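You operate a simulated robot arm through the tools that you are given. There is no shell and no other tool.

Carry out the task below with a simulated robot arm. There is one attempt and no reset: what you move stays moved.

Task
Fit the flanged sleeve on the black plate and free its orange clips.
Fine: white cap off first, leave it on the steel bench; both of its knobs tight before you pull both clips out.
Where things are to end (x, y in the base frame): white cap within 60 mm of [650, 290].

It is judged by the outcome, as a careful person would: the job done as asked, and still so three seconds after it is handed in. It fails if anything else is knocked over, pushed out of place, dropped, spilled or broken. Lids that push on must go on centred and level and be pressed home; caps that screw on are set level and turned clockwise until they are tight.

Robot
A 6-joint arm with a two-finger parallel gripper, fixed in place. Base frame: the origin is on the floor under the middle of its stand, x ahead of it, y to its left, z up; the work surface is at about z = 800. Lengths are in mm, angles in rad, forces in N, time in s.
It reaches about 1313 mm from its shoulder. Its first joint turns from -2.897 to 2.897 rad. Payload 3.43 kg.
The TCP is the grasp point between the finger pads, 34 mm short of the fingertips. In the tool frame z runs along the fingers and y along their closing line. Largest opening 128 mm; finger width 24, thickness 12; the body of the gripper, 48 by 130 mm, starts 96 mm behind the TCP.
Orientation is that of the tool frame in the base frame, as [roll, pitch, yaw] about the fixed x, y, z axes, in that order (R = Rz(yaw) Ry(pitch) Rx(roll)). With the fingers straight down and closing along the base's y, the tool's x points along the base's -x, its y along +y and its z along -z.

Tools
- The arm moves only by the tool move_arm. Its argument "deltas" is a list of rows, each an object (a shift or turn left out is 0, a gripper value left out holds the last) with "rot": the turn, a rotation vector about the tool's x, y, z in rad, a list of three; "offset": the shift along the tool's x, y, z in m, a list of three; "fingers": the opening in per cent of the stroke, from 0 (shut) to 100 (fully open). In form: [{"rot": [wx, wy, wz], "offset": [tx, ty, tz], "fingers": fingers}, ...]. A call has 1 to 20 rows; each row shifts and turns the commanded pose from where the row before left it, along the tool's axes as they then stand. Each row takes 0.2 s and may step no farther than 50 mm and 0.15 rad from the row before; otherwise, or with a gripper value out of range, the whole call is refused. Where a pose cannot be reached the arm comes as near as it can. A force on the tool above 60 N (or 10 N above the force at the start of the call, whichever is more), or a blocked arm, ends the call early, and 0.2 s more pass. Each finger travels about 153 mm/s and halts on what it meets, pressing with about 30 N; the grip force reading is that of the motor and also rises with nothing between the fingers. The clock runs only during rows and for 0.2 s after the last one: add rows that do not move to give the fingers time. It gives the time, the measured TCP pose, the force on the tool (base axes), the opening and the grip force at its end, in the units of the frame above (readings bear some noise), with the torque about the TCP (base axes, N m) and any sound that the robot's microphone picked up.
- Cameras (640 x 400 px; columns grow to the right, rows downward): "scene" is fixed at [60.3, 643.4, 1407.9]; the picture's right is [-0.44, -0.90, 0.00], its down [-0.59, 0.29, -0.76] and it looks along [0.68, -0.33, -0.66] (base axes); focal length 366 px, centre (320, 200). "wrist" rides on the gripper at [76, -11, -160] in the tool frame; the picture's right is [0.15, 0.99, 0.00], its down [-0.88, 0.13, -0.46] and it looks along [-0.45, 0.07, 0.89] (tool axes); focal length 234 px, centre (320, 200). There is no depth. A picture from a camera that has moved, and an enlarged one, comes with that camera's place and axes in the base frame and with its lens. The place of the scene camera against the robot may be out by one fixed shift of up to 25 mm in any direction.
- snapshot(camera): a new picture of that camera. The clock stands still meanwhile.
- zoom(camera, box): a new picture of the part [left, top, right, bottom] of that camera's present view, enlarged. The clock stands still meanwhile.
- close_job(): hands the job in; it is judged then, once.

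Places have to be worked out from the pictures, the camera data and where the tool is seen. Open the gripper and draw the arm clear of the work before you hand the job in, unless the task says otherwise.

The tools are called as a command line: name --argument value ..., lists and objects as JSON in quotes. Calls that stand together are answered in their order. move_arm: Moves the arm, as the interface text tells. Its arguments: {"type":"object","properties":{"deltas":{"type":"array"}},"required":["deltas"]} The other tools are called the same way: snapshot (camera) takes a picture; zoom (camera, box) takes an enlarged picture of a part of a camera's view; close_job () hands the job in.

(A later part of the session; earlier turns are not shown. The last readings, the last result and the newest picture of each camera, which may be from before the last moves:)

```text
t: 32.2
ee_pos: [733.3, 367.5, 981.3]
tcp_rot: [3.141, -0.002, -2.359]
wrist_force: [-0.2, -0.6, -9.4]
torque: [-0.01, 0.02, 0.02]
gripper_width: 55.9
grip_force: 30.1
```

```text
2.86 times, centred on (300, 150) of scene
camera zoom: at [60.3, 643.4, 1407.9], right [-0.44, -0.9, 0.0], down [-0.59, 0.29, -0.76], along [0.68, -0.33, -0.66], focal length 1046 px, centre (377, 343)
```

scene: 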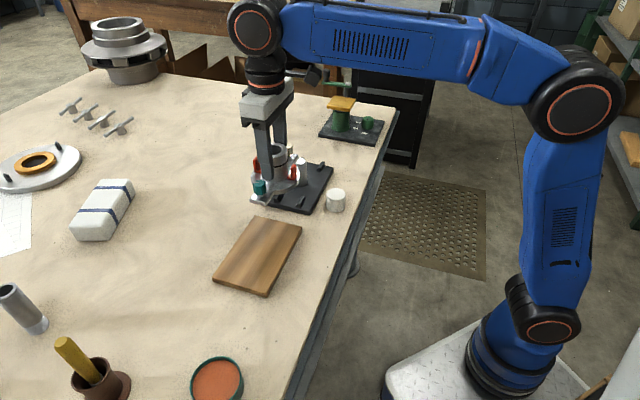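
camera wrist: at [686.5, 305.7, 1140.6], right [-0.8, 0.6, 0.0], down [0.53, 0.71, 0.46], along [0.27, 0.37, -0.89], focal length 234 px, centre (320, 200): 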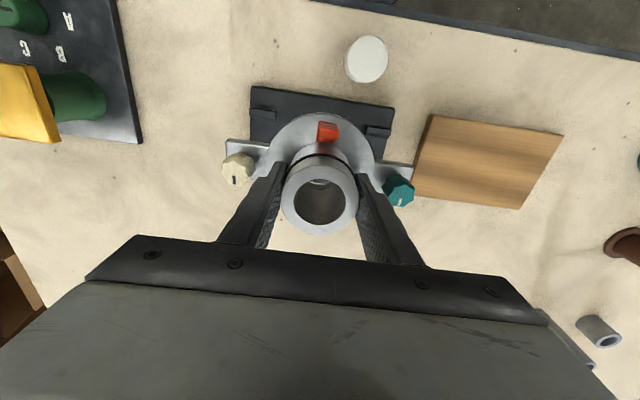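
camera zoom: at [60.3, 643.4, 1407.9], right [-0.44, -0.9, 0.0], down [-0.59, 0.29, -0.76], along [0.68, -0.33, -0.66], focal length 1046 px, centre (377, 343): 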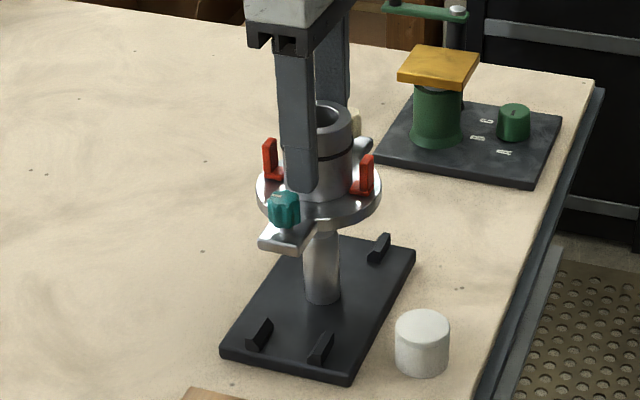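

The scene view shows the sleeve coaxial with the post sideways. I look through the bore to check the other direction.

zoom --camera "wrist" --box '[210, 70, 430, 245]'

zoom --camera "scene" --box '[270, 110, 340, 200]'

```text
2.29 times, centred on (320, 158) of wrist
camera zoom: at [686.5, 305.7, 1140.6], right [-0.8, 0.6, 0.0], down [0.53, 0.71, 0.46], along [0.27, 0.37, -0.89], focal length 535 px, centre (320, 297)
```

zoom: 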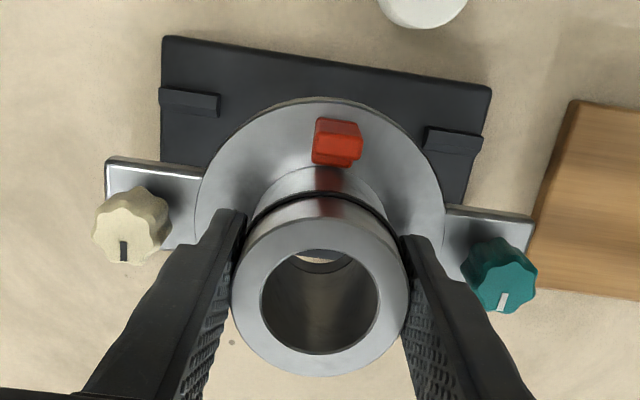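

```text
4.44 times, centred on (305, 155) of scene
camera zoom: at [60.3, 643.4, 1407.9], right [-0.44, -0.9, 0.0], down [-0.59, 0.29, -0.76], along [0.68, -0.33, -0.66], focal length 1628 px, centre (387, 400)
```

zoom: 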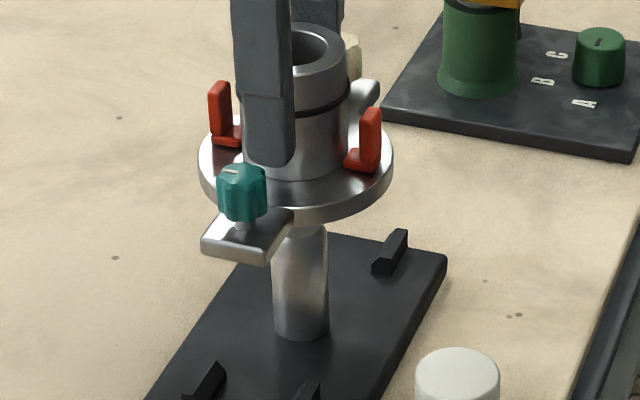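

The plate centre computes to (733, 366) from this view, matching the TCP (732.8, 367) within a millimetre or so. I lower to just above the post top.

move_arm --deltas '[{"rot": [0, 0, -0.005], "offset": [0, 0, 0.01]}, {"offset": [0, 0, 0.012]}, {"offset": [0, 0, 0.012]}, {}, {}]'

zoom --camera "scene" --box '[260, 110, 350, 220]'

zoom --camera "wrist" --box '[210, 70, 430, 245]'

```text
t: 33.4
ee_pos: [732.9, 366.5, 947.7]
tcp_rot: [3.14, 0.0, -2.352]
wrist_force: [0.0, 1.1, -10.0]
torque: [-0.02, -0.01, -0.02]
gripper_width: 55.6
grip_force: 30.0
```

```text
3.64 times, centred on (305, 165) of scene
camera zoom: at [60.3, 643.4, 1407.9], right [-0.44, -0.9, 0.0], down [-0.59, 0.29, -0.76], along [0.68, -0.33, -0.66], focal length 1332 px, centre (374, 327)
```

zoom: 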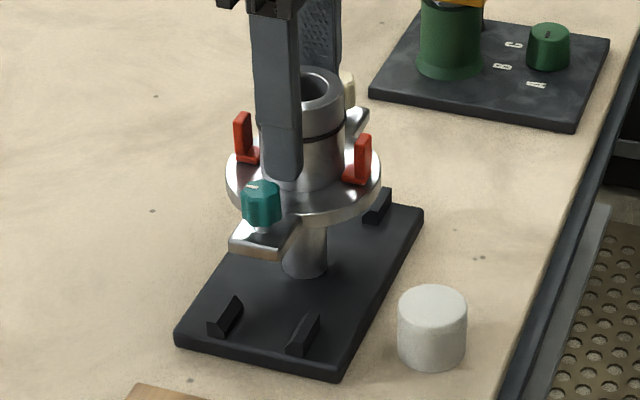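

```text
2.29 times, centred on (320, 158) of wrist
camera zoom: at [686.7, 304.5, 1106.9], right [-0.81, 0.59, 0.0], down [0.53, 0.72, 0.46], along [0.27, 0.37, -0.89], focal length 535 px, centre (320, 297)
```

zoom: 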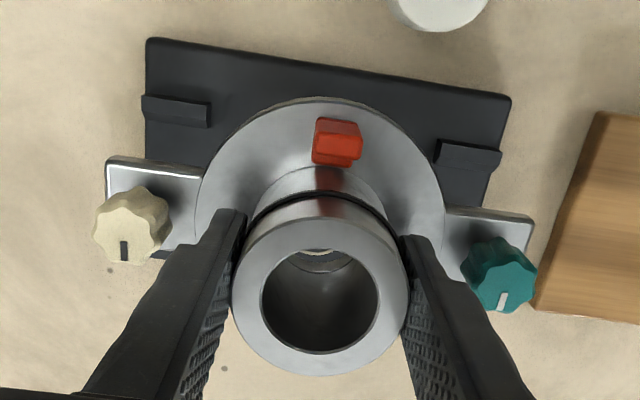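

Still hanging free. I lower in 2.5 mm steps through the post's tip while watching the force.

move_arm --deltas '[{"offset": [0, 0, 0.0025]}, {"offset": [0, 0, 0.0025]}, {"offset": [0, 0, 0.0025]}, {"offset": [0, 0, 0.0025]}, {}]'

move_arm --deltas '[{"offset": [0, 0, 0.0025]}, {"offset": [0, 0, 0.0025]}, {}]'

zoom --camera "wrist" --box '[210, 70, 430, 245]'

```text
t: 34.6
ee_pos: [732.2, 367.9, 938.6]
tcp_rot: [3.141, -0.001, -2.353]
wrist_force: [6.7, 1.7, -12.0]
torque: [0.04, -0.33, -0.02]
gripper_width: 55.7
grip_force: 30.5
```

```text
t: 35.4
ee_pos: [733.2, 367.7, 934.4]
tcp_rot: [3.14, 0.0, -2.353]
wrist_force: [8.8, 1.7, -5.3]
torque: [0.1, -0.59, 0.03]
gripper_width: 55.6
grip_force: 29.9
```

```text
2.29 times, centred on (320, 158) of wrist
camera zoom: at [686.8, 304.8, 1093.1], right [-0.81, 0.59, 0.0], down [0.53, 0.72, 0.46], along [0.27, 0.37, -0.89], focal length 535 px, centre (320, 297)
```

zoom: 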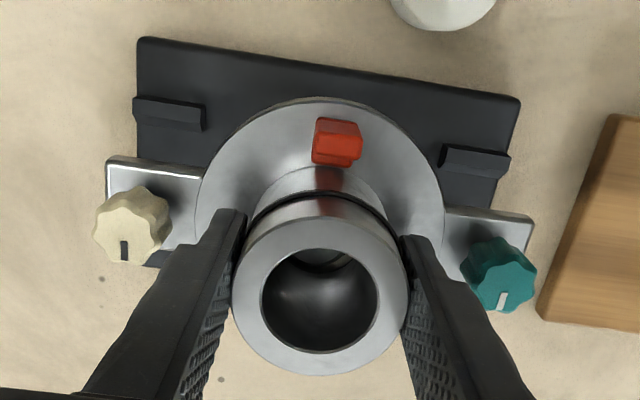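

The post's chamfer is pushing the sleeve toward +x (8.8 N): the fit is close at the bottom and the post lies a little further in +x. I yield about 2 mm that way and re-read.

move_arm --deltas '[{"offset": [-0.0009, -0.0006, 0]}, {"offset": [-0.0008, -0.0006, 0]}, {}, {}]'

move_arm --deltas '[{}]'

```text
t: 36.4
ee_pos: [734.5, 368.1, 933.6]
tcp_rot: [3.14, 0.0, -2.354]
wrist_force: [0.4, 0.8, -10.6]
torque: [0.0, 0.02, 0.0]
gripper_width: 56.0
grip_force: 29.9
```

```text
t: 36.8
ee_pos: [734.7, 367.8, 933.5]
tcp_rot: [3.141, 0.001, -2.352]
wrist_force: [-0.1, -0.3, -11.2]
torque: [-0.01, 0.0, 0.01]
gripper_width: 56.0
grip_force: 29.8
```

Lateral force is gone and only the weight remains. I continue down.

move_arm --deltas '[{"offset": [0, 0, 0.0025]}, {"offset": [0, 0, 0.0025]}, {"offset": [0, 0, 0.0025]}, {"offset": [0, 0, 0.0025]}, {}]'

move_arm --deltas '[{}]'

```text
t: 38.0
ee_pos: [736.4, 368.2, 924.0]
tcp_rot: [3.141, 0.0, -2.353]
wrist_force: [-0.7, -0.6, -10.0]
torque: [-0.03, 0.0, -0.03]
gripper_width: 55.8
grip_force: 30.4
```

```text
t: 38.4
ee_pos: [734.9, 367.7, 924.0]
tcp_rot: [3.14, 0.001, -2.354]
wrist_force: [-0.1, -1.1, -9.4]
torque: [-0.01, -0.03, -0.01]
gripper_width: 56.0
grip_force: 29.6
```

Sliding freely. I go down 35 mm more, stopping before the ears reach the tabs.

move_arm --deltas '[{"offset": [0, 0, 0.005]}, {"offset": [0, 0, 0.005]}, {"offset": [0, 0, 0.005]}, {"offset": [0, 0, 0.005]}, {"offset": [0, 0, 0.005]}, {"offset": [0, 0, 0.005]}, {"offset": [0, 0, 0.003]}, {}]'

zoom --camera "scene" --box '[255, 130, 345, 220]'

zoom --camera "wrist" --box '[200, 70, 440, 245]'

```text
t: 40.2
ee_pos: [733.9, 366.2, 891.3]
tcp_rot: [3.141, 0.0, -2.352]
wrist_force: [-0.1, -0.7, -9.5]
torque: [-0.01, 0.0, 0.01]
gripper_width: 56.0
grip_force: 30.0
```

```text
4.44 times, centred on (300, 175) of scene
camera zoom: at [60.3, 643.4, 1407.9], right [-0.44, -0.9, 0.0], down [-0.59, 0.29, -0.76], along [0.68, -0.33, -0.66], focal length 1628 px, centre (409, 311)
```

zoom: 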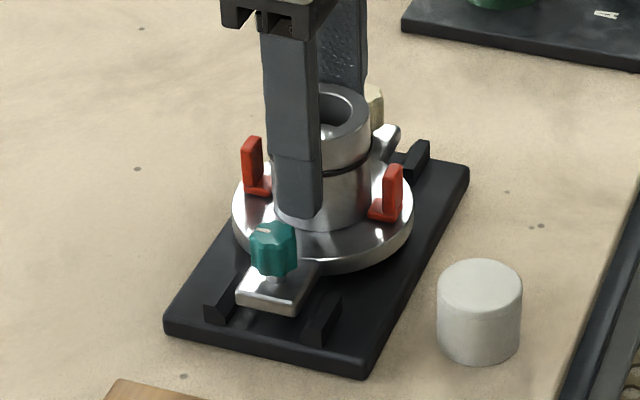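

```text
2.29 times, centred on (320, 158) of wrist
camera zoom: at [688.9, 305.2, 1049.6], right [-0.81, 0.59, 0.0], down [0.53, 0.72, 0.46], along [0.27, 0.37, -0.89], focal length 535 px, centre (320, 297)
```

zoom: 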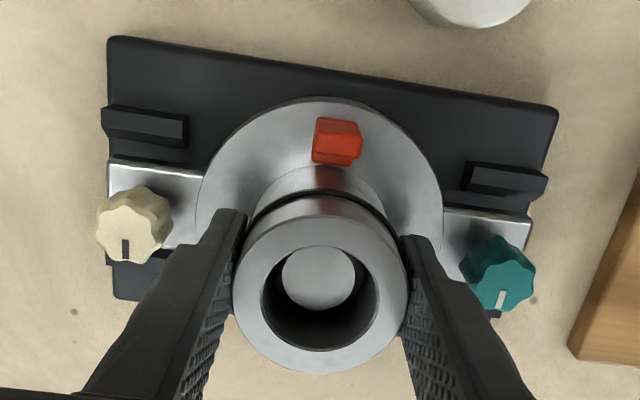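

The post shows inside the bore and the ears sit between their tab pairs. I continue lowering gently between the tabs.

move_arm --deltas '[{"offset": [0, 0, 0.003]}, {"offset": [0, 0, 0.003]}, {"offset": [0, 0, 0.003]}, {}]'

move_arm --deltas '[{"offset": [0, 0, 0.0025]}, {"offset": [0, 0, 0.0025]}, {"offset": [0, 0, 0.0025]}, {}]'

zoom --camera "scene" --box '[255, 130, 345, 220]'

zoom --camera "wrist" --box '[200, 70, 440, 245]'

```text
t: 41.2
ee_pos: [734.3, 368.3, 882.4]
tcp_rot: [-3.141, 0.0, -2.354]
wrist_force: [0.3, -0.4, -10.7]
torque: [-0.05, -0.02, 0.04]
gripper_width: 56.0
grip_force: 30.4
```

```text
t: 42.2
ee_pos: [735.2, 367.1, 877.1]
tcp_rot: [3.141, 0.001, -2.353]
wrist_force: [4.0, -2.8, 23.9]
torque: [0.58, 0.42, -0.02]
gripper_width: 55.7
grip_force: 30.2
```

```text
4.44 times, centred on (300, 175) of scene
camera zoom: at [60.3, 643.4, 1407.9], right [-0.44, -0.9, 0.0], down [-0.59, 0.29, -0.76], along [0.68, -0.33, -0.66], focal length 1628 px, centre (409, 311)
```

zoom: 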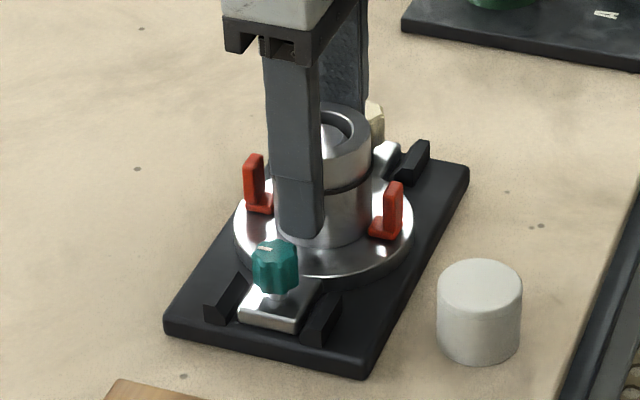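

```text
2.29 times, centred on (320, 158) of wrist
camera zoom: at [688.1, 304.7, 1035.6], right [-0.81, 0.59, 0.0], down [0.53, 0.72, 0.46], along [0.27, 0.37, -0.89], focal length 535 px, centre (320, 297)
```

zoom: 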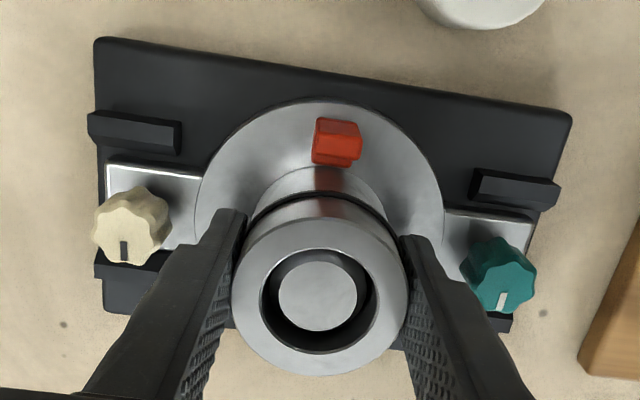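

There is 34 N of contact at TCP z ≈ 877. I need to tell whether the flange is seated on the plate or hung up on something, so I look closely.

zoom --camera "scene" --box '[275, 165, 325, 215]'

zoom --camera "wrist" --box '[230, 95, 290, 205]'

zoom --camera "wrist" --box '[365, 115, 435, 225]'

```text
8.00 times, centred on (300, 190) of scene
camera zoom: at [60.3, 643.4, 1407.9], right [-0.44, -0.9, 0.0], down [-0.59, 0.29, -0.76], along [0.68, -0.33, -0.66], focal length 2930 px, centre (480, 280)
```

zoom: 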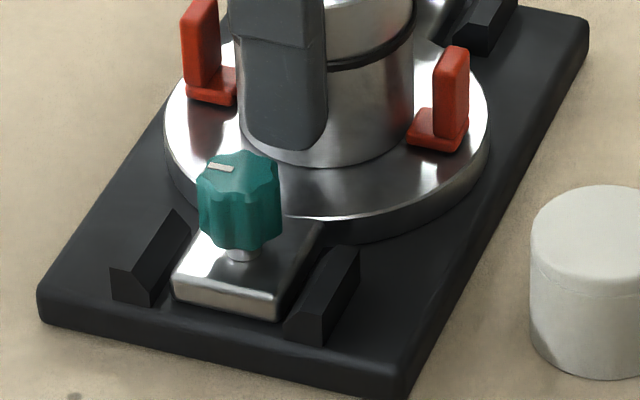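

```text
3.64 times, centred on (260, 150) of wrist
camera zoom: at [688.1, 304.7, 1035.6], right [-0.81, 0.59, 0.0], down [0.53, 0.72, 0.46], along [0.27, 0.37, -0.89], focal length 852 px, centre (538, 382)
```

zoom: 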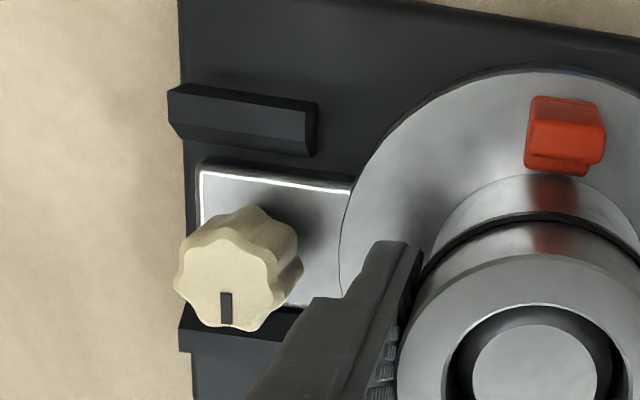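

```text
3.64 times, centred on (400, 170) of wrist
camera zoom: at [688.1, 304.7, 1035.6], right [-0.81, 0.59, 0.0], down [0.53, 0.72, 0.46], along [0.27, 0.37, -0.89], focal length 852 px, centre (29, 309)
```

zoom: 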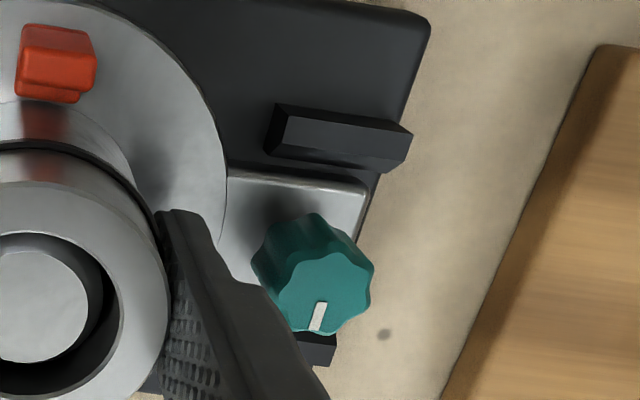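

The ear bottom lies at plate level between the tab feet, the post is centred in the bore, and contact has no sideways component across the tabs — it is seated. The ears read about 1° off the tabs, so I ease the pressure and trim the yaw slightly.

move_arm --deltas '[{"offset": [0, 0, -0.002]}, {"rot": [0, 0, 0.008]}, {"rot": [0, 0, 0.007]}, {}]'

move_arm --deltas '[{}]'

```text
t: 43.2
ee_pos: [734.5, 369.1, 876.6]
tcp_rot: [-3.14, -0.001, -2.366]
wrist_force: [-1.5, -0.1, -2.5]
torque: [-0.44, 0.15, -0.17]
gripper_width: 55.7
grip_force: 29.3
```

```text
t: 43.6
ee_pos: [734.7, 367.5, 876.8]
tcp_rot: [-3.141, -0.002, -2.367]
wrist_force: [-0.8, 0.1, -8.2]
torque: [-0.11, 0.16, -0.04]
gripper_width: 55.9
grip_force: 30.2
```

Contact is nearly zero now, with the sleeve resting at about TCP z = 876.7. I lower 1 mm to rest it fully, then release.

move_arm --deltas '[{"offset": [0, 0, 0.001]}, {}, {"fingers": 50}, {"fingers": 59}, {}, {}]'

zoom --camera "wrist" --box '[200, 70, 440, 245]'

zoom --camera "scene" --box '[265, 150, 335, 220]'

```text
t: 45.0
ee_pos: [734.2, 367.5, 877.1]
tcp_rot: [3.14, 0.0, -2.366]
wrist_force: [-0.5, 0.1, 1.4]
torque: [0.02, -0.01, 0.01]
gripper_width: 75.3
grip_force: 0.1
```

```text
2.29 times, centred on (320, 158) of wrist
camera zoom: at [687.8, 305.5, 1035.7], right [-0.8, 0.6, 0.0], down [0.54, 0.71, 0.46], along [0.28, 0.36, -0.89], focal length 535 px, centre (320, 297)
```

zoom: 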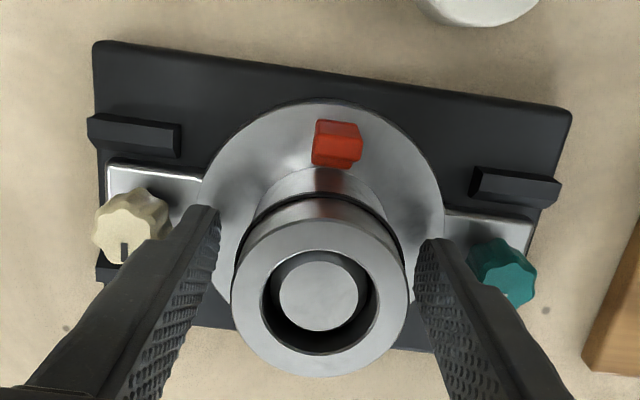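

```text
5.71 times, centred on (300, 185) of scene
camera zoom: at [60.3, 643.4, 1407.9], right [-0.44, -0.9, 0.0], down [-0.59, 0.29, -0.76], along [0.68, -0.33, -0.66], focal length 2092 px, centre (434, 286)
```

zoom: 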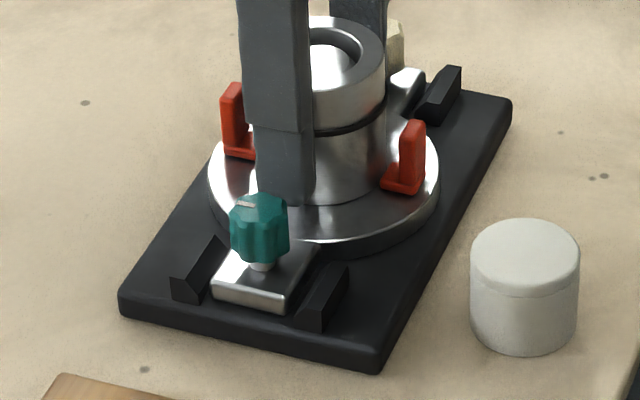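

Released; the sleeve stays put. I raise the gripper straight up and inspect it from above.

move_arm --deltas '[{"offset": [0, 0, -0.015]}, {"offset": [0, 0, -0.03]}, {"offset": [0, 0, -0.04]}, {"offset": [0, 0, -0.015]}, {}, {}]'

zoom --camera "wrist" --box '[200, 70, 440, 220]'

zoom --camera "scene" --box '[260, 140, 340, 220]'

```text
t: 46.4
ee_pos: [734.0, 368.4, 975.3]
tcp_rot: [-3.141, -0.002, -2.366]
wrist_force: [-0.6, 0.5, -0.2]
torque: [0.02, -0.01, -0.01]
gripper_width: 75.2
grip_force: 0.0
```

```text
2.67 times, centred on (320, 145) of wrist
camera zoom: at [687.7, 306.6, 1134.9], right [-0.8, 0.6, 0.0], down [0.54, 0.71, 0.46], along [0.28, 0.36, -0.89], focal length 624 px, centre (320, 347)
```

zoom: 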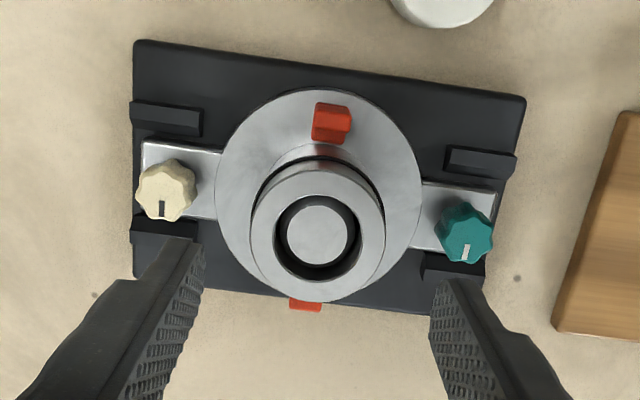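

```text
5.00 times, centred on (300, 180) of scene
camera zoom: at [60.3, 643.4, 1407.9], right [-0.44, -0.9, 0.0], down [-0.59, 0.29, -0.76], along [0.68, -0.33, -0.66], focal length 1831 px, centre (420, 300)
```

zoom: 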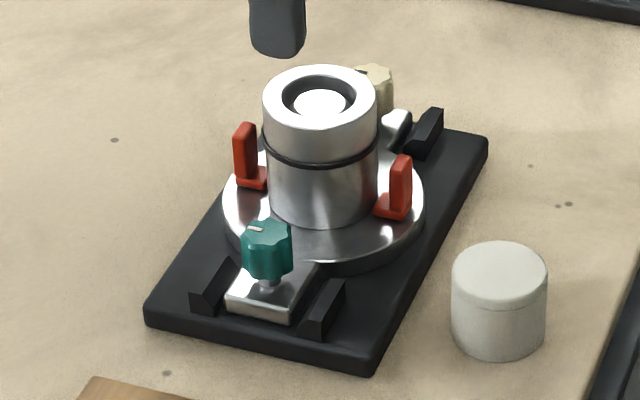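

The sleeve is properly seated: post centred, ears between tabs. The teal knob is about 71 mm along tool +y; I move above it with the fingers narrowed to ~44 mm, staying above the knob.

move_arm --deltas '[{"offset": [0.0, 0.036, 0], "fingers": 34}, {"offset": [0.0015, 0.035, 0]}, {"offset": [0, 0, 0.035]}, {"offset": [0, 0, 0.035]}, {}, {}]'

zoom --camera "wrist" --box '[200, 70, 440, 240]'

zoom --camera "scene" --box '[255, 140, 335, 220]'

```text
t: 47.8
ee_pos: [684.1, 416.2, 905.4]
tcp_rot: [-3.14, 0.001, -2.366]
wrist_force: [-0.3, 0.3, -0.6]
torque: [-0.01, 0.02, 0.02]
gripper_width: 43.2
grip_force: 0.1
```

```text
2.35 times, centred on (320, 155) of wrist
camera zoom: at [637.4, 355.4, 1064.4], right [-0.8, 0.6, 0.0], down [0.54, 0.71, 0.46], along [0.28, 0.36, -0.89], focal length 551 px, centre (320, 306)
```

zoom: 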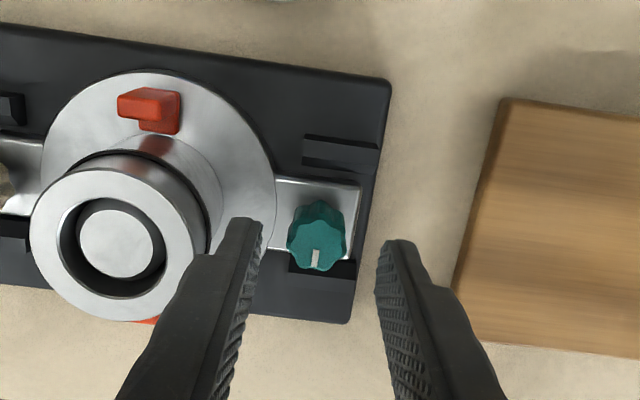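

```text
5.00 times, centred on (295, 180) of scene
camera zoom: at [60.3, 643.4, 1407.9], right [-0.44, -0.9, 0.0], down [-0.59, 0.29, -0.76], along [0.68, -0.33, -0.66], focal length 1831 px, centre (445, 300)
```

zoom: 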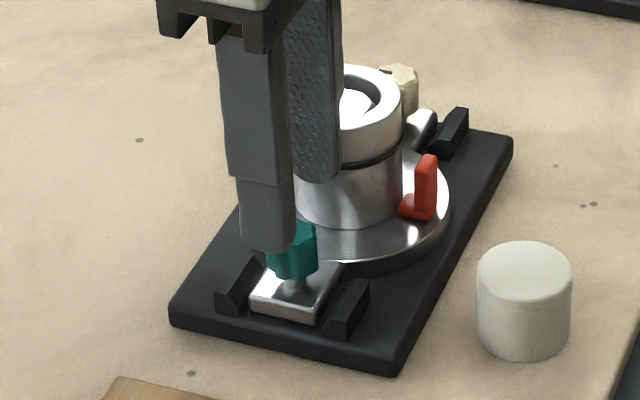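

The knob top is at about z = 856 with its body from ~838 up. I lower around it so the fingertips stop just above the tabs, then take a look before closing.

move_arm --deltas '[{"offset": [-0.001, 0, 0.012]}, {"offset": [0, 0, 0.012]}, {"offset": [0, 0, 0.008]}, {}, {}]'

zoom --camera "scene" --box '[260, 160, 320, 220]'

zoom --camera "wrist" --box '[200, 70, 440, 240]'

```text
t: 49.0
ee_pos: [684.6, 417.2, 874.9]
tcp_rot: [3.14, -0.001, -2.367]
wrist_force: [-0.2, -1.0, -0.1]
torque: [-0.01, 0.01, 0.0]
gripper_width: 43.6
grip_force: 0.0
```

```text
6.67 times, centred on (290, 190) of scene
camera zoom: at [60.3, 643.4, 1407.9], right [-0.44, -0.9, 0.0], down [-0.59, 0.29, -0.76], along [0.68, -0.33, -0.66], focal length 2441 px, centre (520, 267)
```

zoom: 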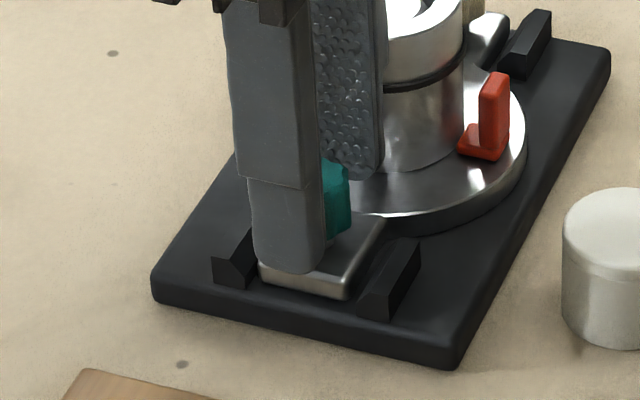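

```text
2.35 times, centred on (320, 155) of wrist
camera zoom: at [637.5, 355.5, 1033.0], right [-0.8, 0.6, 0.0], down [0.54, 0.71, 0.46], along [0.28, 0.36, -0.89], focal length 551 px, centre (320, 306)
```

zoom: 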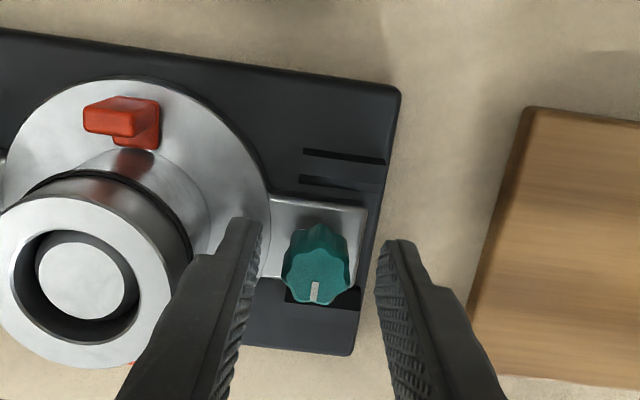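

The knob is centred between the fingers. I pre-turn the gripper counter-clockwise 1.2 rad (open, so the knob isn't touched) to get a full clockwise stroke, then close on the knob.

move_arm --deltas '[{"rot": [0, 0, -0.15]}, {"rot": [0, 0, -0.15]}, {"rot": [0, 0, -0.15]}, {"rot": [0, 0, -0.15]}, {"rot": [0, 0, -0.15]}, {"rot": [0, 0, -0.15]}, {"rot": [0, 0, -0.15]}, {"rot": [0, 0, -0.15]}, {}, {"fingers": 10}, {}, {}]'

zoom --camera "wrist" --box '[200, 70, 440, 240]'

zoom --camera "scene" --box '[250, 140, 330, 220]'

```text
t: 51.6
ee_pos: [682.4, 417.1, 874.2]
tcp_rot: [-3.141, 0.002, -1.168]
wrist_force: [-0.8, -1.2, 0.7]
torque: [-0.03, 0.04, -0.03]
gripper_width: 24.3
grip_force: 30.1
```

```text
2.35 times, centred on (320, 155) of wrist
camera zoom: at [723.3, 351.6, 1033.2], right [-0.85, -0.52, 0.0], down [-0.47, 0.76, 0.46], along [-0.24, 0.39, -0.89], focal length 551 px, centre (320, 306)
```

zoom: 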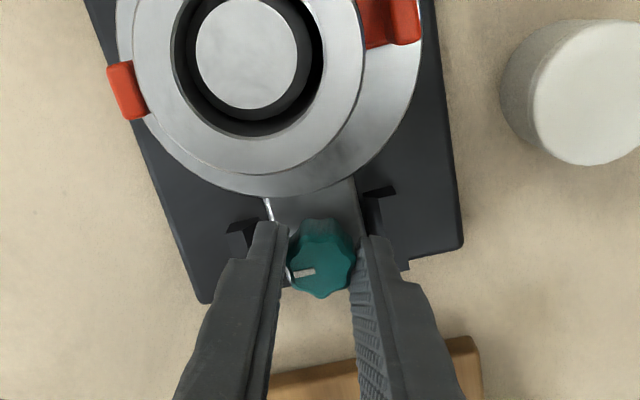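

```text
5.00 times, centred on (290, 180) of scene
camera zoom: at [60.3, 643.4, 1407.9], right [-0.44, -0.9, 0.0], down [-0.59, 0.29, -0.76], along [0.68, -0.33, -0.66], focal length 1831 px, centre (470, 300)
```

zoom: 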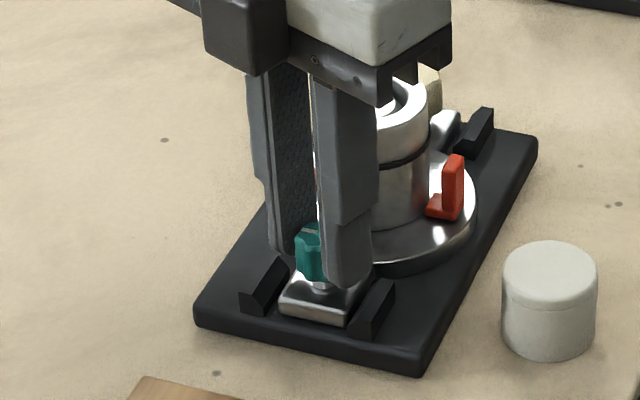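

The knob is gripped at 24.3 mm. I start turning it clockwise and watch the torque.

move_arm --deltas '[{"rot": [0, 0, 0.12]}, {"rot": [0, 0, 0.12]}, {"rot": [0, 0, 0.12]}, {"rot": [0, 0, 0.12]}, {}]'

zoom --camera "wrist" --box '[200, 70, 440, 240]'

```text
t: 52.8
ee_pos: [683.8, 417.2, 875.0]
tcp_rot: [3.141, 0.001, -1.65]
wrist_force: [1.9, -1.4, 0.3]
torque: [-0.15, 0.01, -0.01]
gripper_width: 24.4
grip_force: 30.4
```

```text
2.35 times, centred on (320, 155) of wrist
camera zoom: at [688.3, 340.3, 1033.2], right [-1.0, -0.07, 0.0], down [-0.06, 0.89, 0.46], along [-0.03, 0.45, -0.89], focal length 551 px, centre (320, 306)
```

zoom: 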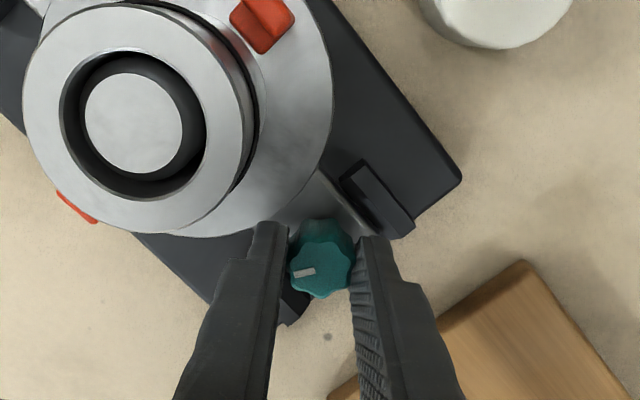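

The knob turns freely with the fingers. I continue the stroke clockwise.

move_arm --deltas '[{"rot": [0, 0, 0.14]}, {"rot": [0, 0, 0.14]}, {"rot": [0, 0, 0.14]}, {"rot": [0, 0, 0.14]}, {"rot": [0, 0, 0.14]}, {"rot": [0, 0, 0.14]}, {"rot": [0, 0, 0.14]}, {"rot": [0, 0, 0.14]}, {"rot": [0, 0, 0.14]}, {"rot": [0, 0, 0.14]}, {"rot": [0, 0, 0.14]}, {"rot": [0, 0, 0.14]}, {"rot": [0, 0, 0.14]}, {}]'

zoom --camera "wrist" --box '[200, 70, 440, 240]'

zoom --camera "scene" --box '[250, 140, 330, 220]'

```text
t: 55.8
ee_pos: [684.8, 418.0, 874.3]
tcp_rot: [-3.139, 0.0, 2.814]
wrist_force: [7.7, -10.4, 3.3]
torque: [-0.35, -0.42, -0.04]
gripper_width: 24.3
grip_force: 29.7
```

```text
2.35 times, centred on (320, 155) of wrist
camera zoom: at [609.0, 430.6, 1033.2], right [0.18, 0.98, 0.0], down [0.88, -0.16, 0.46], along [0.45, -0.08, -0.89], focal length 551 px, centre (320, 306)
```

zoom: 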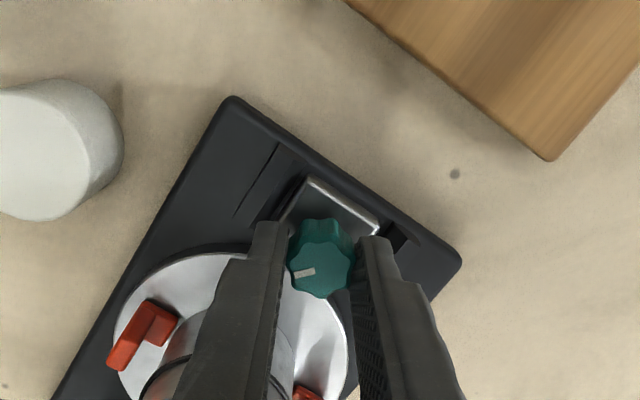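

```text
5.00 times, centred on (290, 180) of scene
camera zoom: at [60.3, 643.4, 1407.9], right [-0.44, -0.9, 0.0], down [-0.59, 0.29, -0.76], along [0.68, -0.33, -0.66], focal length 1831 px, centre (470, 300)
```

zoom: 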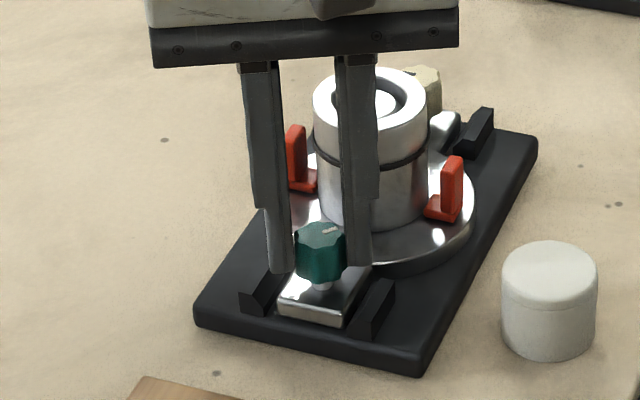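

Turned 2.3 rad with the knob following; the sideways force says the knob axis is ~1.6 mm toward −y from the TCP. I open, recentre, and turn back for another stroke.

move_arm --deltas '[{"fingers": 34}, {}, {"offset": [-0.0008, -0.0014, 0]}, {"rot": [0, 0, -0.15]}, {"rot": [0, 0, -0.15]}, {"rot": [0, 0, -0.15]}, {"rot": [0, 0, -0.15]}, {"rot": [0, 0, -0.15]}, {"rot": [0, 0, -0.15]}, {"rot": [0, 0, -0.15]}, {"rot": [0, 0, -0.15]}, {"rot": [0, 0, -0.15]}, {"rot": [0, 0, -0.15]}, {"rot": [0, 0, -0.15]}, {"rot": [0, 0, -0.15]}, {"rot": [0, 0, -0.15]}, {"rot": [0, 0, -0.15]}, {"rot": [0, 0, -0.15]}, {}]'

zoom --camera "wrist" --box '[200, 70, 440, 240]'

zoom --camera "scene" --box '[265, 160, 325, 220]'

```text
t: 59.8
ee_pos: [686.1, 415.5, 872.9]
tcp_rot: [3.141, 0.0, -1.219]
wrist_force: [0.1, -0.1, 0.3]
torque: [-0.01, 0.0, -0.01]
gripper_width: 43.6
grip_force: 0.2
```

```text
2.35 times, centred on (320, 155) of wrist
camera zoom: at [721.5, 348.2, 1033.6], right [-0.88, -0.48, 0.0], down [-0.43, 0.78, 0.46], along [-0.22, 0.4, -0.89], focal length 551 px, centre (320, 306)
```

zoom: 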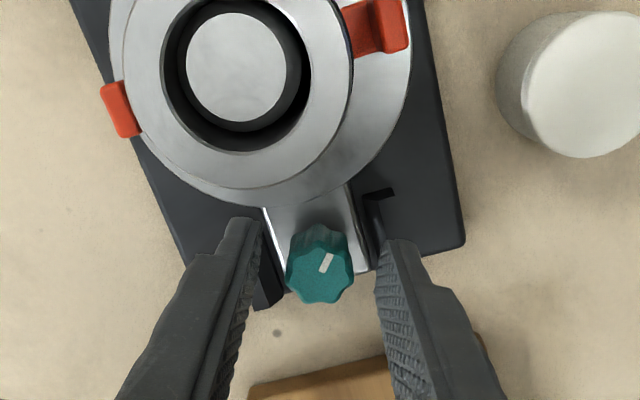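

```text
6.67 times, centred on (295, 190) of scene
camera zoom: at [60.3, 643.4, 1407.9], right [-0.44, -0.9, 0.0], down [-0.59, 0.29, -0.76], along [0.68, -0.33, -0.66], focal length 2441 px, centre (487, 267)
```

zoom: 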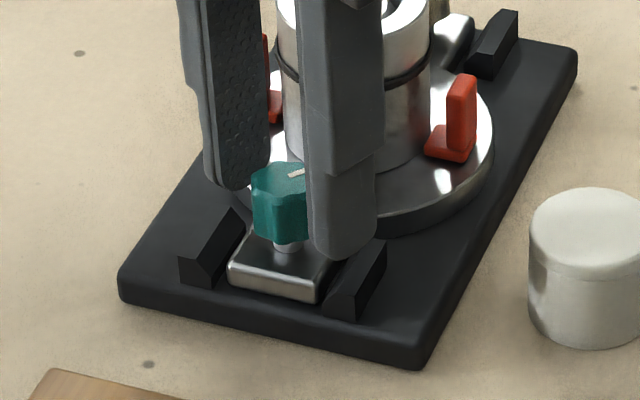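

The mark has advanced about 130° clockwise. I close again and make the next stroke.

move_arm --deltas '[{"fingers": 10}, {}, {}, {"rot": [0, 0, 0.15]}, {"rot": [0, 0, 0.15]}, {"rot": [0, 0, 0.15]}, {"rot": [0, 0, 0.15]}, {"rot": [0, 0, 0.15]}, {"rot": [0, 0, 0.15]}, {"rot": [0, 0, 0.15]}, {"rot": [0, 0, 0.15]}, {}]'

zoom --camera "wrist" --box '[200, 70, 440, 240]'

```text
t: 62.4
ee_pos: [683.5, 417.6, 874.8]
tcp_rot: [-3.141, -0.001, -2.42]
wrist_force: [-10.9, 6.5, 1.2]
torque: [0.14, 0.03, 0.15]
gripper_width: 24.3
grip_force: 30.0
```

```text
2.35 times, centred on (320, 155) of wrist
camera zoom: at [634.1, 358.3, 1032.6], right [-0.76, 0.65, 0.0], down [0.57, 0.68, 0.46], along [0.29, 0.35, -0.89], focal length 551 px, centre (320, 306)
```

zoom: 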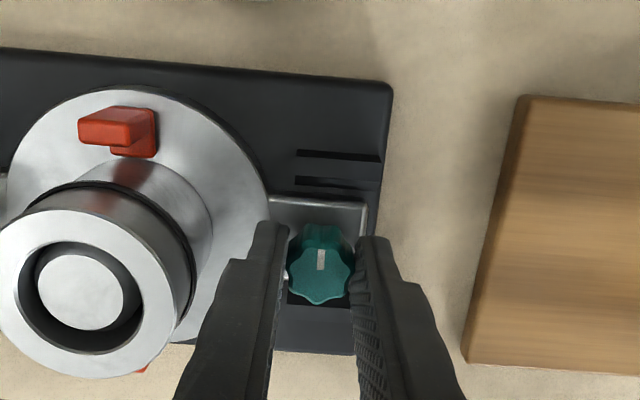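

The knob followed only about 40° of the last 69°, with 0.15 N·m on it and some side load — it is beginning to resist. I relieve the side load while still holding it and read again.

move_arm --deltas '[{"offset": [0.0007, 0.0022, 0]}, {}, {}]'

move_arm --deltas '[{"rot": [0, 0, 0.1]}, {"rot": [0, 0, 0.1]}, {}]'

zoom --camera "wrist" --box '[200, 70, 440, 240]'

```text
t: 63.2
ee_pos: [683.2, 416.5, 872.5]
tcp_rot: [-3.141, 0.001, -2.42]
wrist_force: [14.2, -5.2, -0.8]
torque: [0.01, -0.32, -0.04]
gripper_width: 24.4
grip_force: 29.8
```

```text
t: 64.0
ee_pos: [683.1, 417.7, 873.2]
tcp_rot: [3.14, 0.001, -2.622]
wrist_force: [15.0, -9.3, 3.4]
torque: [-0.4, -0.64, 0.17]
gripper_width: 24.0
grip_force: 29.8
```

```text
2.35 times, centred on (320, 155) of wrist
camera zoom: at [622.5, 369.2, 1032.4], right [-0.62, 0.78, 0.0], down [0.7, 0.55, 0.46], along [0.36, 0.28, -0.89], focal length 551 px, centre (320, 306)
```

zoom: 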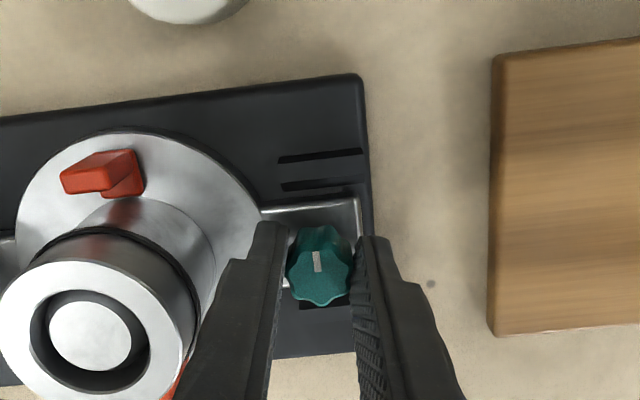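

Holding stiffness is about 11 N/mm, so I over-corrected. I move back to the true knob centre, then test whether the knob still turns.

move_arm --deltas '[{"offset": [-0.0015, -0.0011, 0]}, {}, {}]'

move_arm --deltas '[{"rot": [0, 0, 0.08]}, {"rot": [0, 0, 0.08]}, {"rot": [0, 0, 0.08]}]'

zoom --camera "wrist" --box '[260, 130, 380, 220]'

```text
t: 64.8
ee_pos: [682.6, 417.7, 873.4]
tcp_rot: [-3.141, -0.004, -2.619]
wrist_force: [-13.4, -17.0, 6.7]
torque: [-0.85, 0.55, -0.02]
gripper_width: 24.2
grip_force: 29.6
```

```text
t: 65.6
ee_pos: [683.1, 417.9, 873.9]
tcp_rot: [3.141, 0.0, -2.86]
wrist_force: [3.2, 0.2, 4.2]
torque: [0.15, -0.26, 0.33]
gripper_width: 24.4
grip_force: 30.1
```

```text
4.44 times, centred on (320, 175) of wrist
camera zoom: at [614.4, 385.4, 1032.1], right [-0.42, 0.91, 0.0], down [0.81, 0.37, 0.46], along [0.41, 0.19, -0.89], focal length 1041 px, centre (320, 311)
```

zoom: 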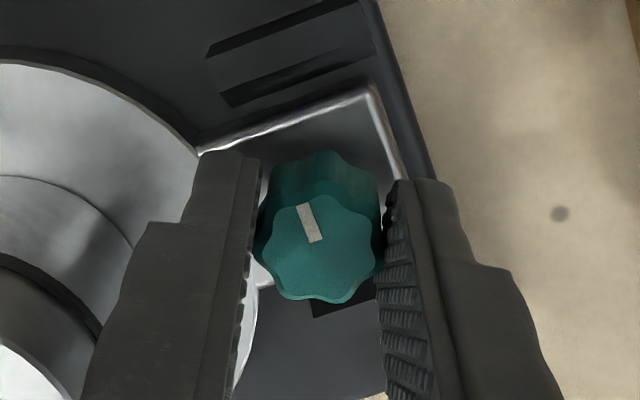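

Side load is now small and torque has climbed to 0.33 N·m while the knob's mark stays put at about −134° — it appears to be at its stop. I regrip and apply one more clockwise turn to confirm tightness.

move_arm --deltas '[{"fingers": 34}, {}, {"rot": [0, 0, -0.15]}, {"rot": [0, 0, -0.15]}, {"rot": [0, 0, -0.15]}, {"rot": [0, 0, -0.15]}, {"rot": [0, 0, -0.15]}, {"rot": [0, 0, -0.15]}, {"rot": [0, 0, -0.15]}, {"rot": [0, 0, -0.15]}, {}, {"fingers": 10}, {}, {}]'

zoom --camera "wrist" --box '[260, 130, 380, 220]'

zoom --camera "scene" --box '[265, 160, 325, 220]'

```text
t: 68.6
ee_pos: [683.6, 416.9, 874.0]
tcp_rot: [3.141, 0.0, -1.658]
wrist_force: [-2.3, -0.4, 0.1]
torque: [-0.01, 0.07, 0.14]
gripper_width: 24.5
grip_force: 30.1
```

```text
4.44 times, centred on (320, 175) of wrist
camera zoom: at [688.8, 340.2, 1032.8], right [-1.0, -0.06, 0.0], down [-0.05, 0.89, 0.46], along [-0.03, 0.45, -0.89], focal length 1041 px, centre (320, 311)
```

zoom: 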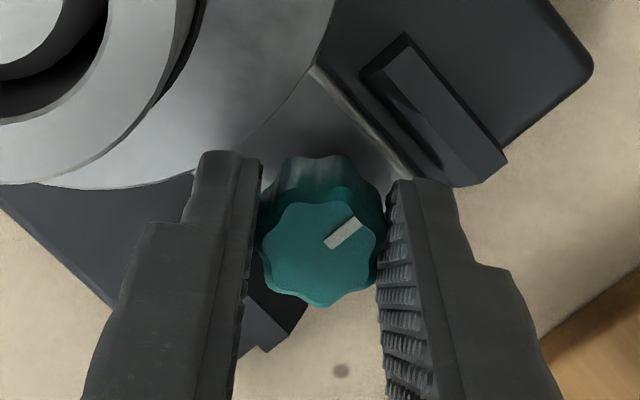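

```text
6.67 times, centred on (295, 190) of scene
camera zoom: at [60.3, 643.4, 1407.9], right [-0.44, -0.9, 0.0], down [-0.59, 0.29, -0.76], along [0.68, -0.33, -0.66], focal length 2441 px, centre (487, 267)
```

zoom: 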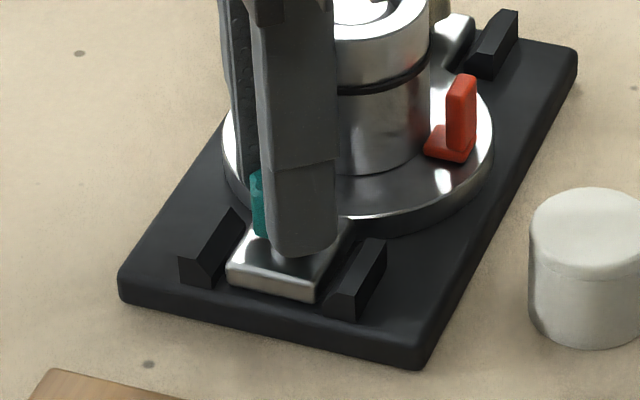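

I now turn clockwise from here in small steps and watch how the torque builds.

move_arm --deltas '[{"rot": [0, 0, 0.1]}, {"rot": [0, 0, 0.1]}, {"rot": [0, 0, 0.1]}]'

zoom --camera "wrist" --box '[260, 130, 380, 220]'

move_arm --deltas '[{"rot": [0, 0, 0.1]}, {"rot": [0, 0, 0.1]}, {"rot": [0, 0, 0.1]}]'

zoom --camera "wrist" --box '[260, 130, 380, 220]'

```text
t: 69.4
ee_pos: [685.8, 417.9, 872.8]
tcp_rot: [3.141, 0.002, -1.96]
wrist_force: [-9.0, 0.7, 6.0]
torque: [-0.02, 0.28, 0.4]
gripper_width: 24.4
grip_force: 30.4
```

```text
4.44 times, centred on (320, 175) of wrist
camera zoom: at [665.6, 342.4, 1032.5], right [-0.97, 0.24, 0.0], down [0.21, 0.86, 0.46], along [0.11, 0.44, -0.89], focal length 1041 px, centre (320, 311)
```

zoom: 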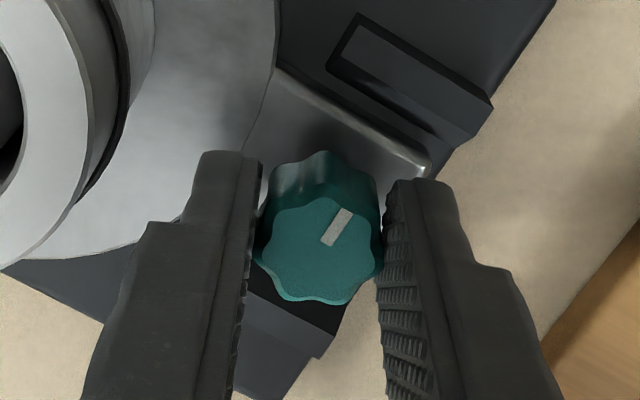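

```text
t: 70.2
ee_pos: [683.5, 418.5, 874.0]
tcp_rot: [-3.14, -0.001, -2.26]
wrist_force: [2.1, -0.7, 0.1]
torque: [0.07, -0.12, 0.41]
gripper_width: 24.8
grip_force: 29.8
```

```text
4.44 times, centred on (320, 175) of wrist
camera zoom: at [644.2, 351.4, 1032.1], right [-0.86, 0.52, 0.0], down [0.46, 0.76, 0.46], along [0.24, 0.39, -0.89], focal length 1041 px, centre (320, 311)
```

zoom: 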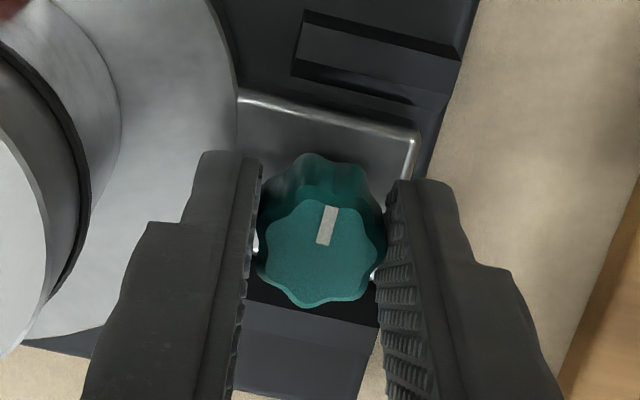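

Torque peaks at 0.41 N·m and the fingers slip over the lobes while the mark stays at about −135°: the teal knob is tight, ~188° from where it began. I open, rise, and check it.

move_arm --deltas '[{"fingers": 34}, {}, {"offset": [0, 0, -0.03]}, {"offset": [0, 0, -0.04]}, {"offset": [0, 0, -0.03]}, {}]'

zoom --camera "scene" --box '[265, 150, 335, 220]'

zoom --camera "wrist" --box '[200, 70, 440, 220]'

```text
t: 71.6
ee_pos: [683.9, 417.1, 974.7]
tcp_rot: [-3.141, 0.0, -2.256]
wrist_force: [0.4, -0.3, -0.3]
torque: [-0.01, -0.01, -0.01]
gripper_width: 43.4
grip_force: 0.0
```

```text
5.71 times, centred on (300, 185) of scene
camera zoom: at [60.3, 643.4, 1407.9], right [-0.44, -0.9, 0.0], down [-0.59, 0.29, -0.76], along [0.68, -0.33, -0.66], focal length 2092 px, centre (434, 286)
```

zoom: 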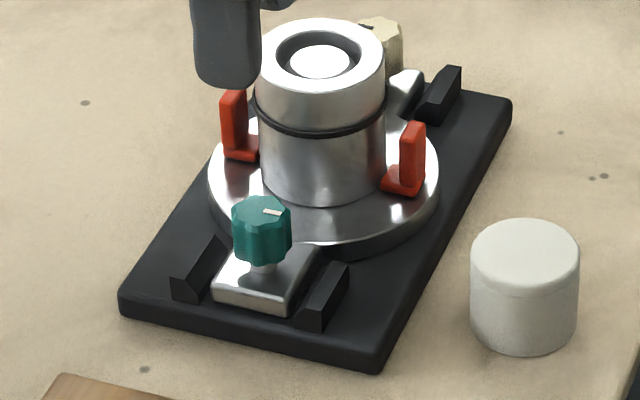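

```text
2.67 times, centred on (320, 145) of wrist
camera zoom: at [644.2, 350.6, 1133.9], right [-0.86, 0.52, 0.0], down [0.46, 0.76, 0.46], along [0.23, 0.39, -0.89], focal length 624 px, centre (320, 347)
```

zoom: 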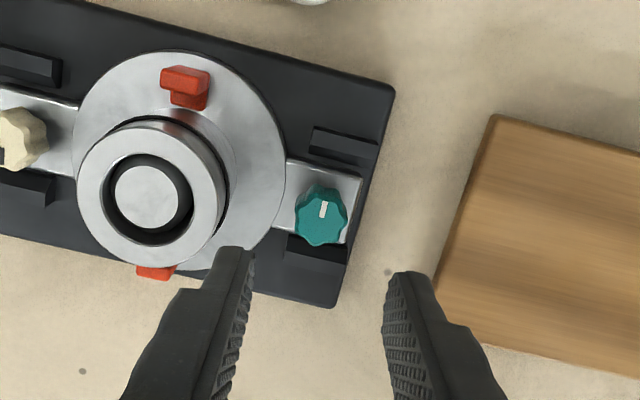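

The teal knob's mark is now reversed and the sleeve hasn't moved. I go to the cream knob, expected at about (784, 318), pre-turning the gripper counter-clockwise on the way.

move_arm --deltas '[{"offset": [0.0033, -0.0352, 0]}, {"offset": [0.0033, -0.0352, 0]}, {"offset": [0.0033, -0.0352, 0]}, {"offset": [0.0034, -0.0353, 0]}, {"rot": [0, 0, -0.15]}, {"rot": [0, 0, -0.15]}, {"rot": [0, 0, -0.15]}, {"rot": [0, 0, -0.15]}, {"rot": [0, 0, -0.15]}, {"rot": [0, 0, -0.15]}, {"rot": [0, 0, -0.15]}, {"rot": [0, 0, -0.05]}, {"offset": [0, 0, 0.035]}, {"offset": [0, 0, 0.035]}, {}, {}]'

zoom --camera "wrist" --box '[200, 70, 440, 240]'

zoom --camera "scene" --box '[265, 120, 355, 210]'

```text
t: 75.0
ee_pos: [783.5, 317.9, 905.3]
tcp_rot: [3.141, 0.0, -1.159]
wrist_force: [0.6, 0.0, -0.2]
torque: [0.0, 0.0, 0.02]
gripper_width: 43.6
grip_force: 0.1
```

```text
2.35 times, centred on (320, 155) of wrist
camera zoom: at [824.4, 251.5, 1064.8], right [-0.85, -0.53, 0.0], down [-0.47, 0.75, 0.46], along [-0.24, 0.39, -0.89], focal length 551 px, centre (320, 306)
```

zoom: 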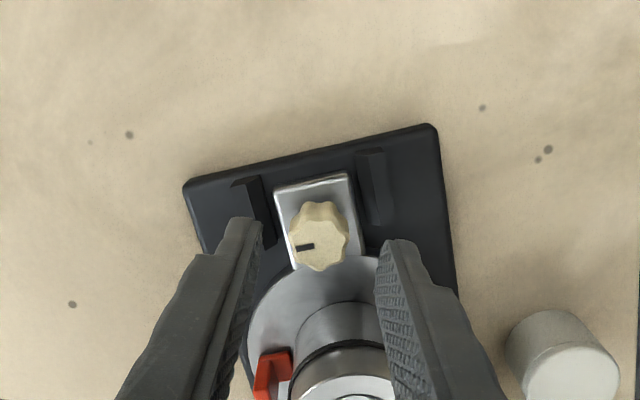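

```text
4.44 times, centred on (310, 165) of scene
camera zoom: at [60.3, 643.4, 1407.9], right [-0.44, -0.9, 0.0], down [-0.59, 0.29, -0.76], along [0.68, -0.33, -0.66], focal length 1628 px, centre (364, 356)
```

zoom: 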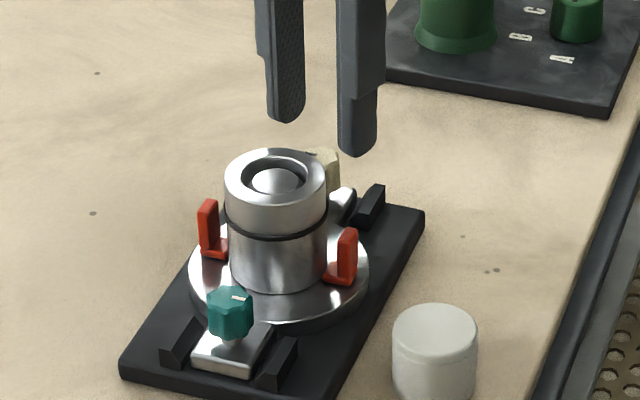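

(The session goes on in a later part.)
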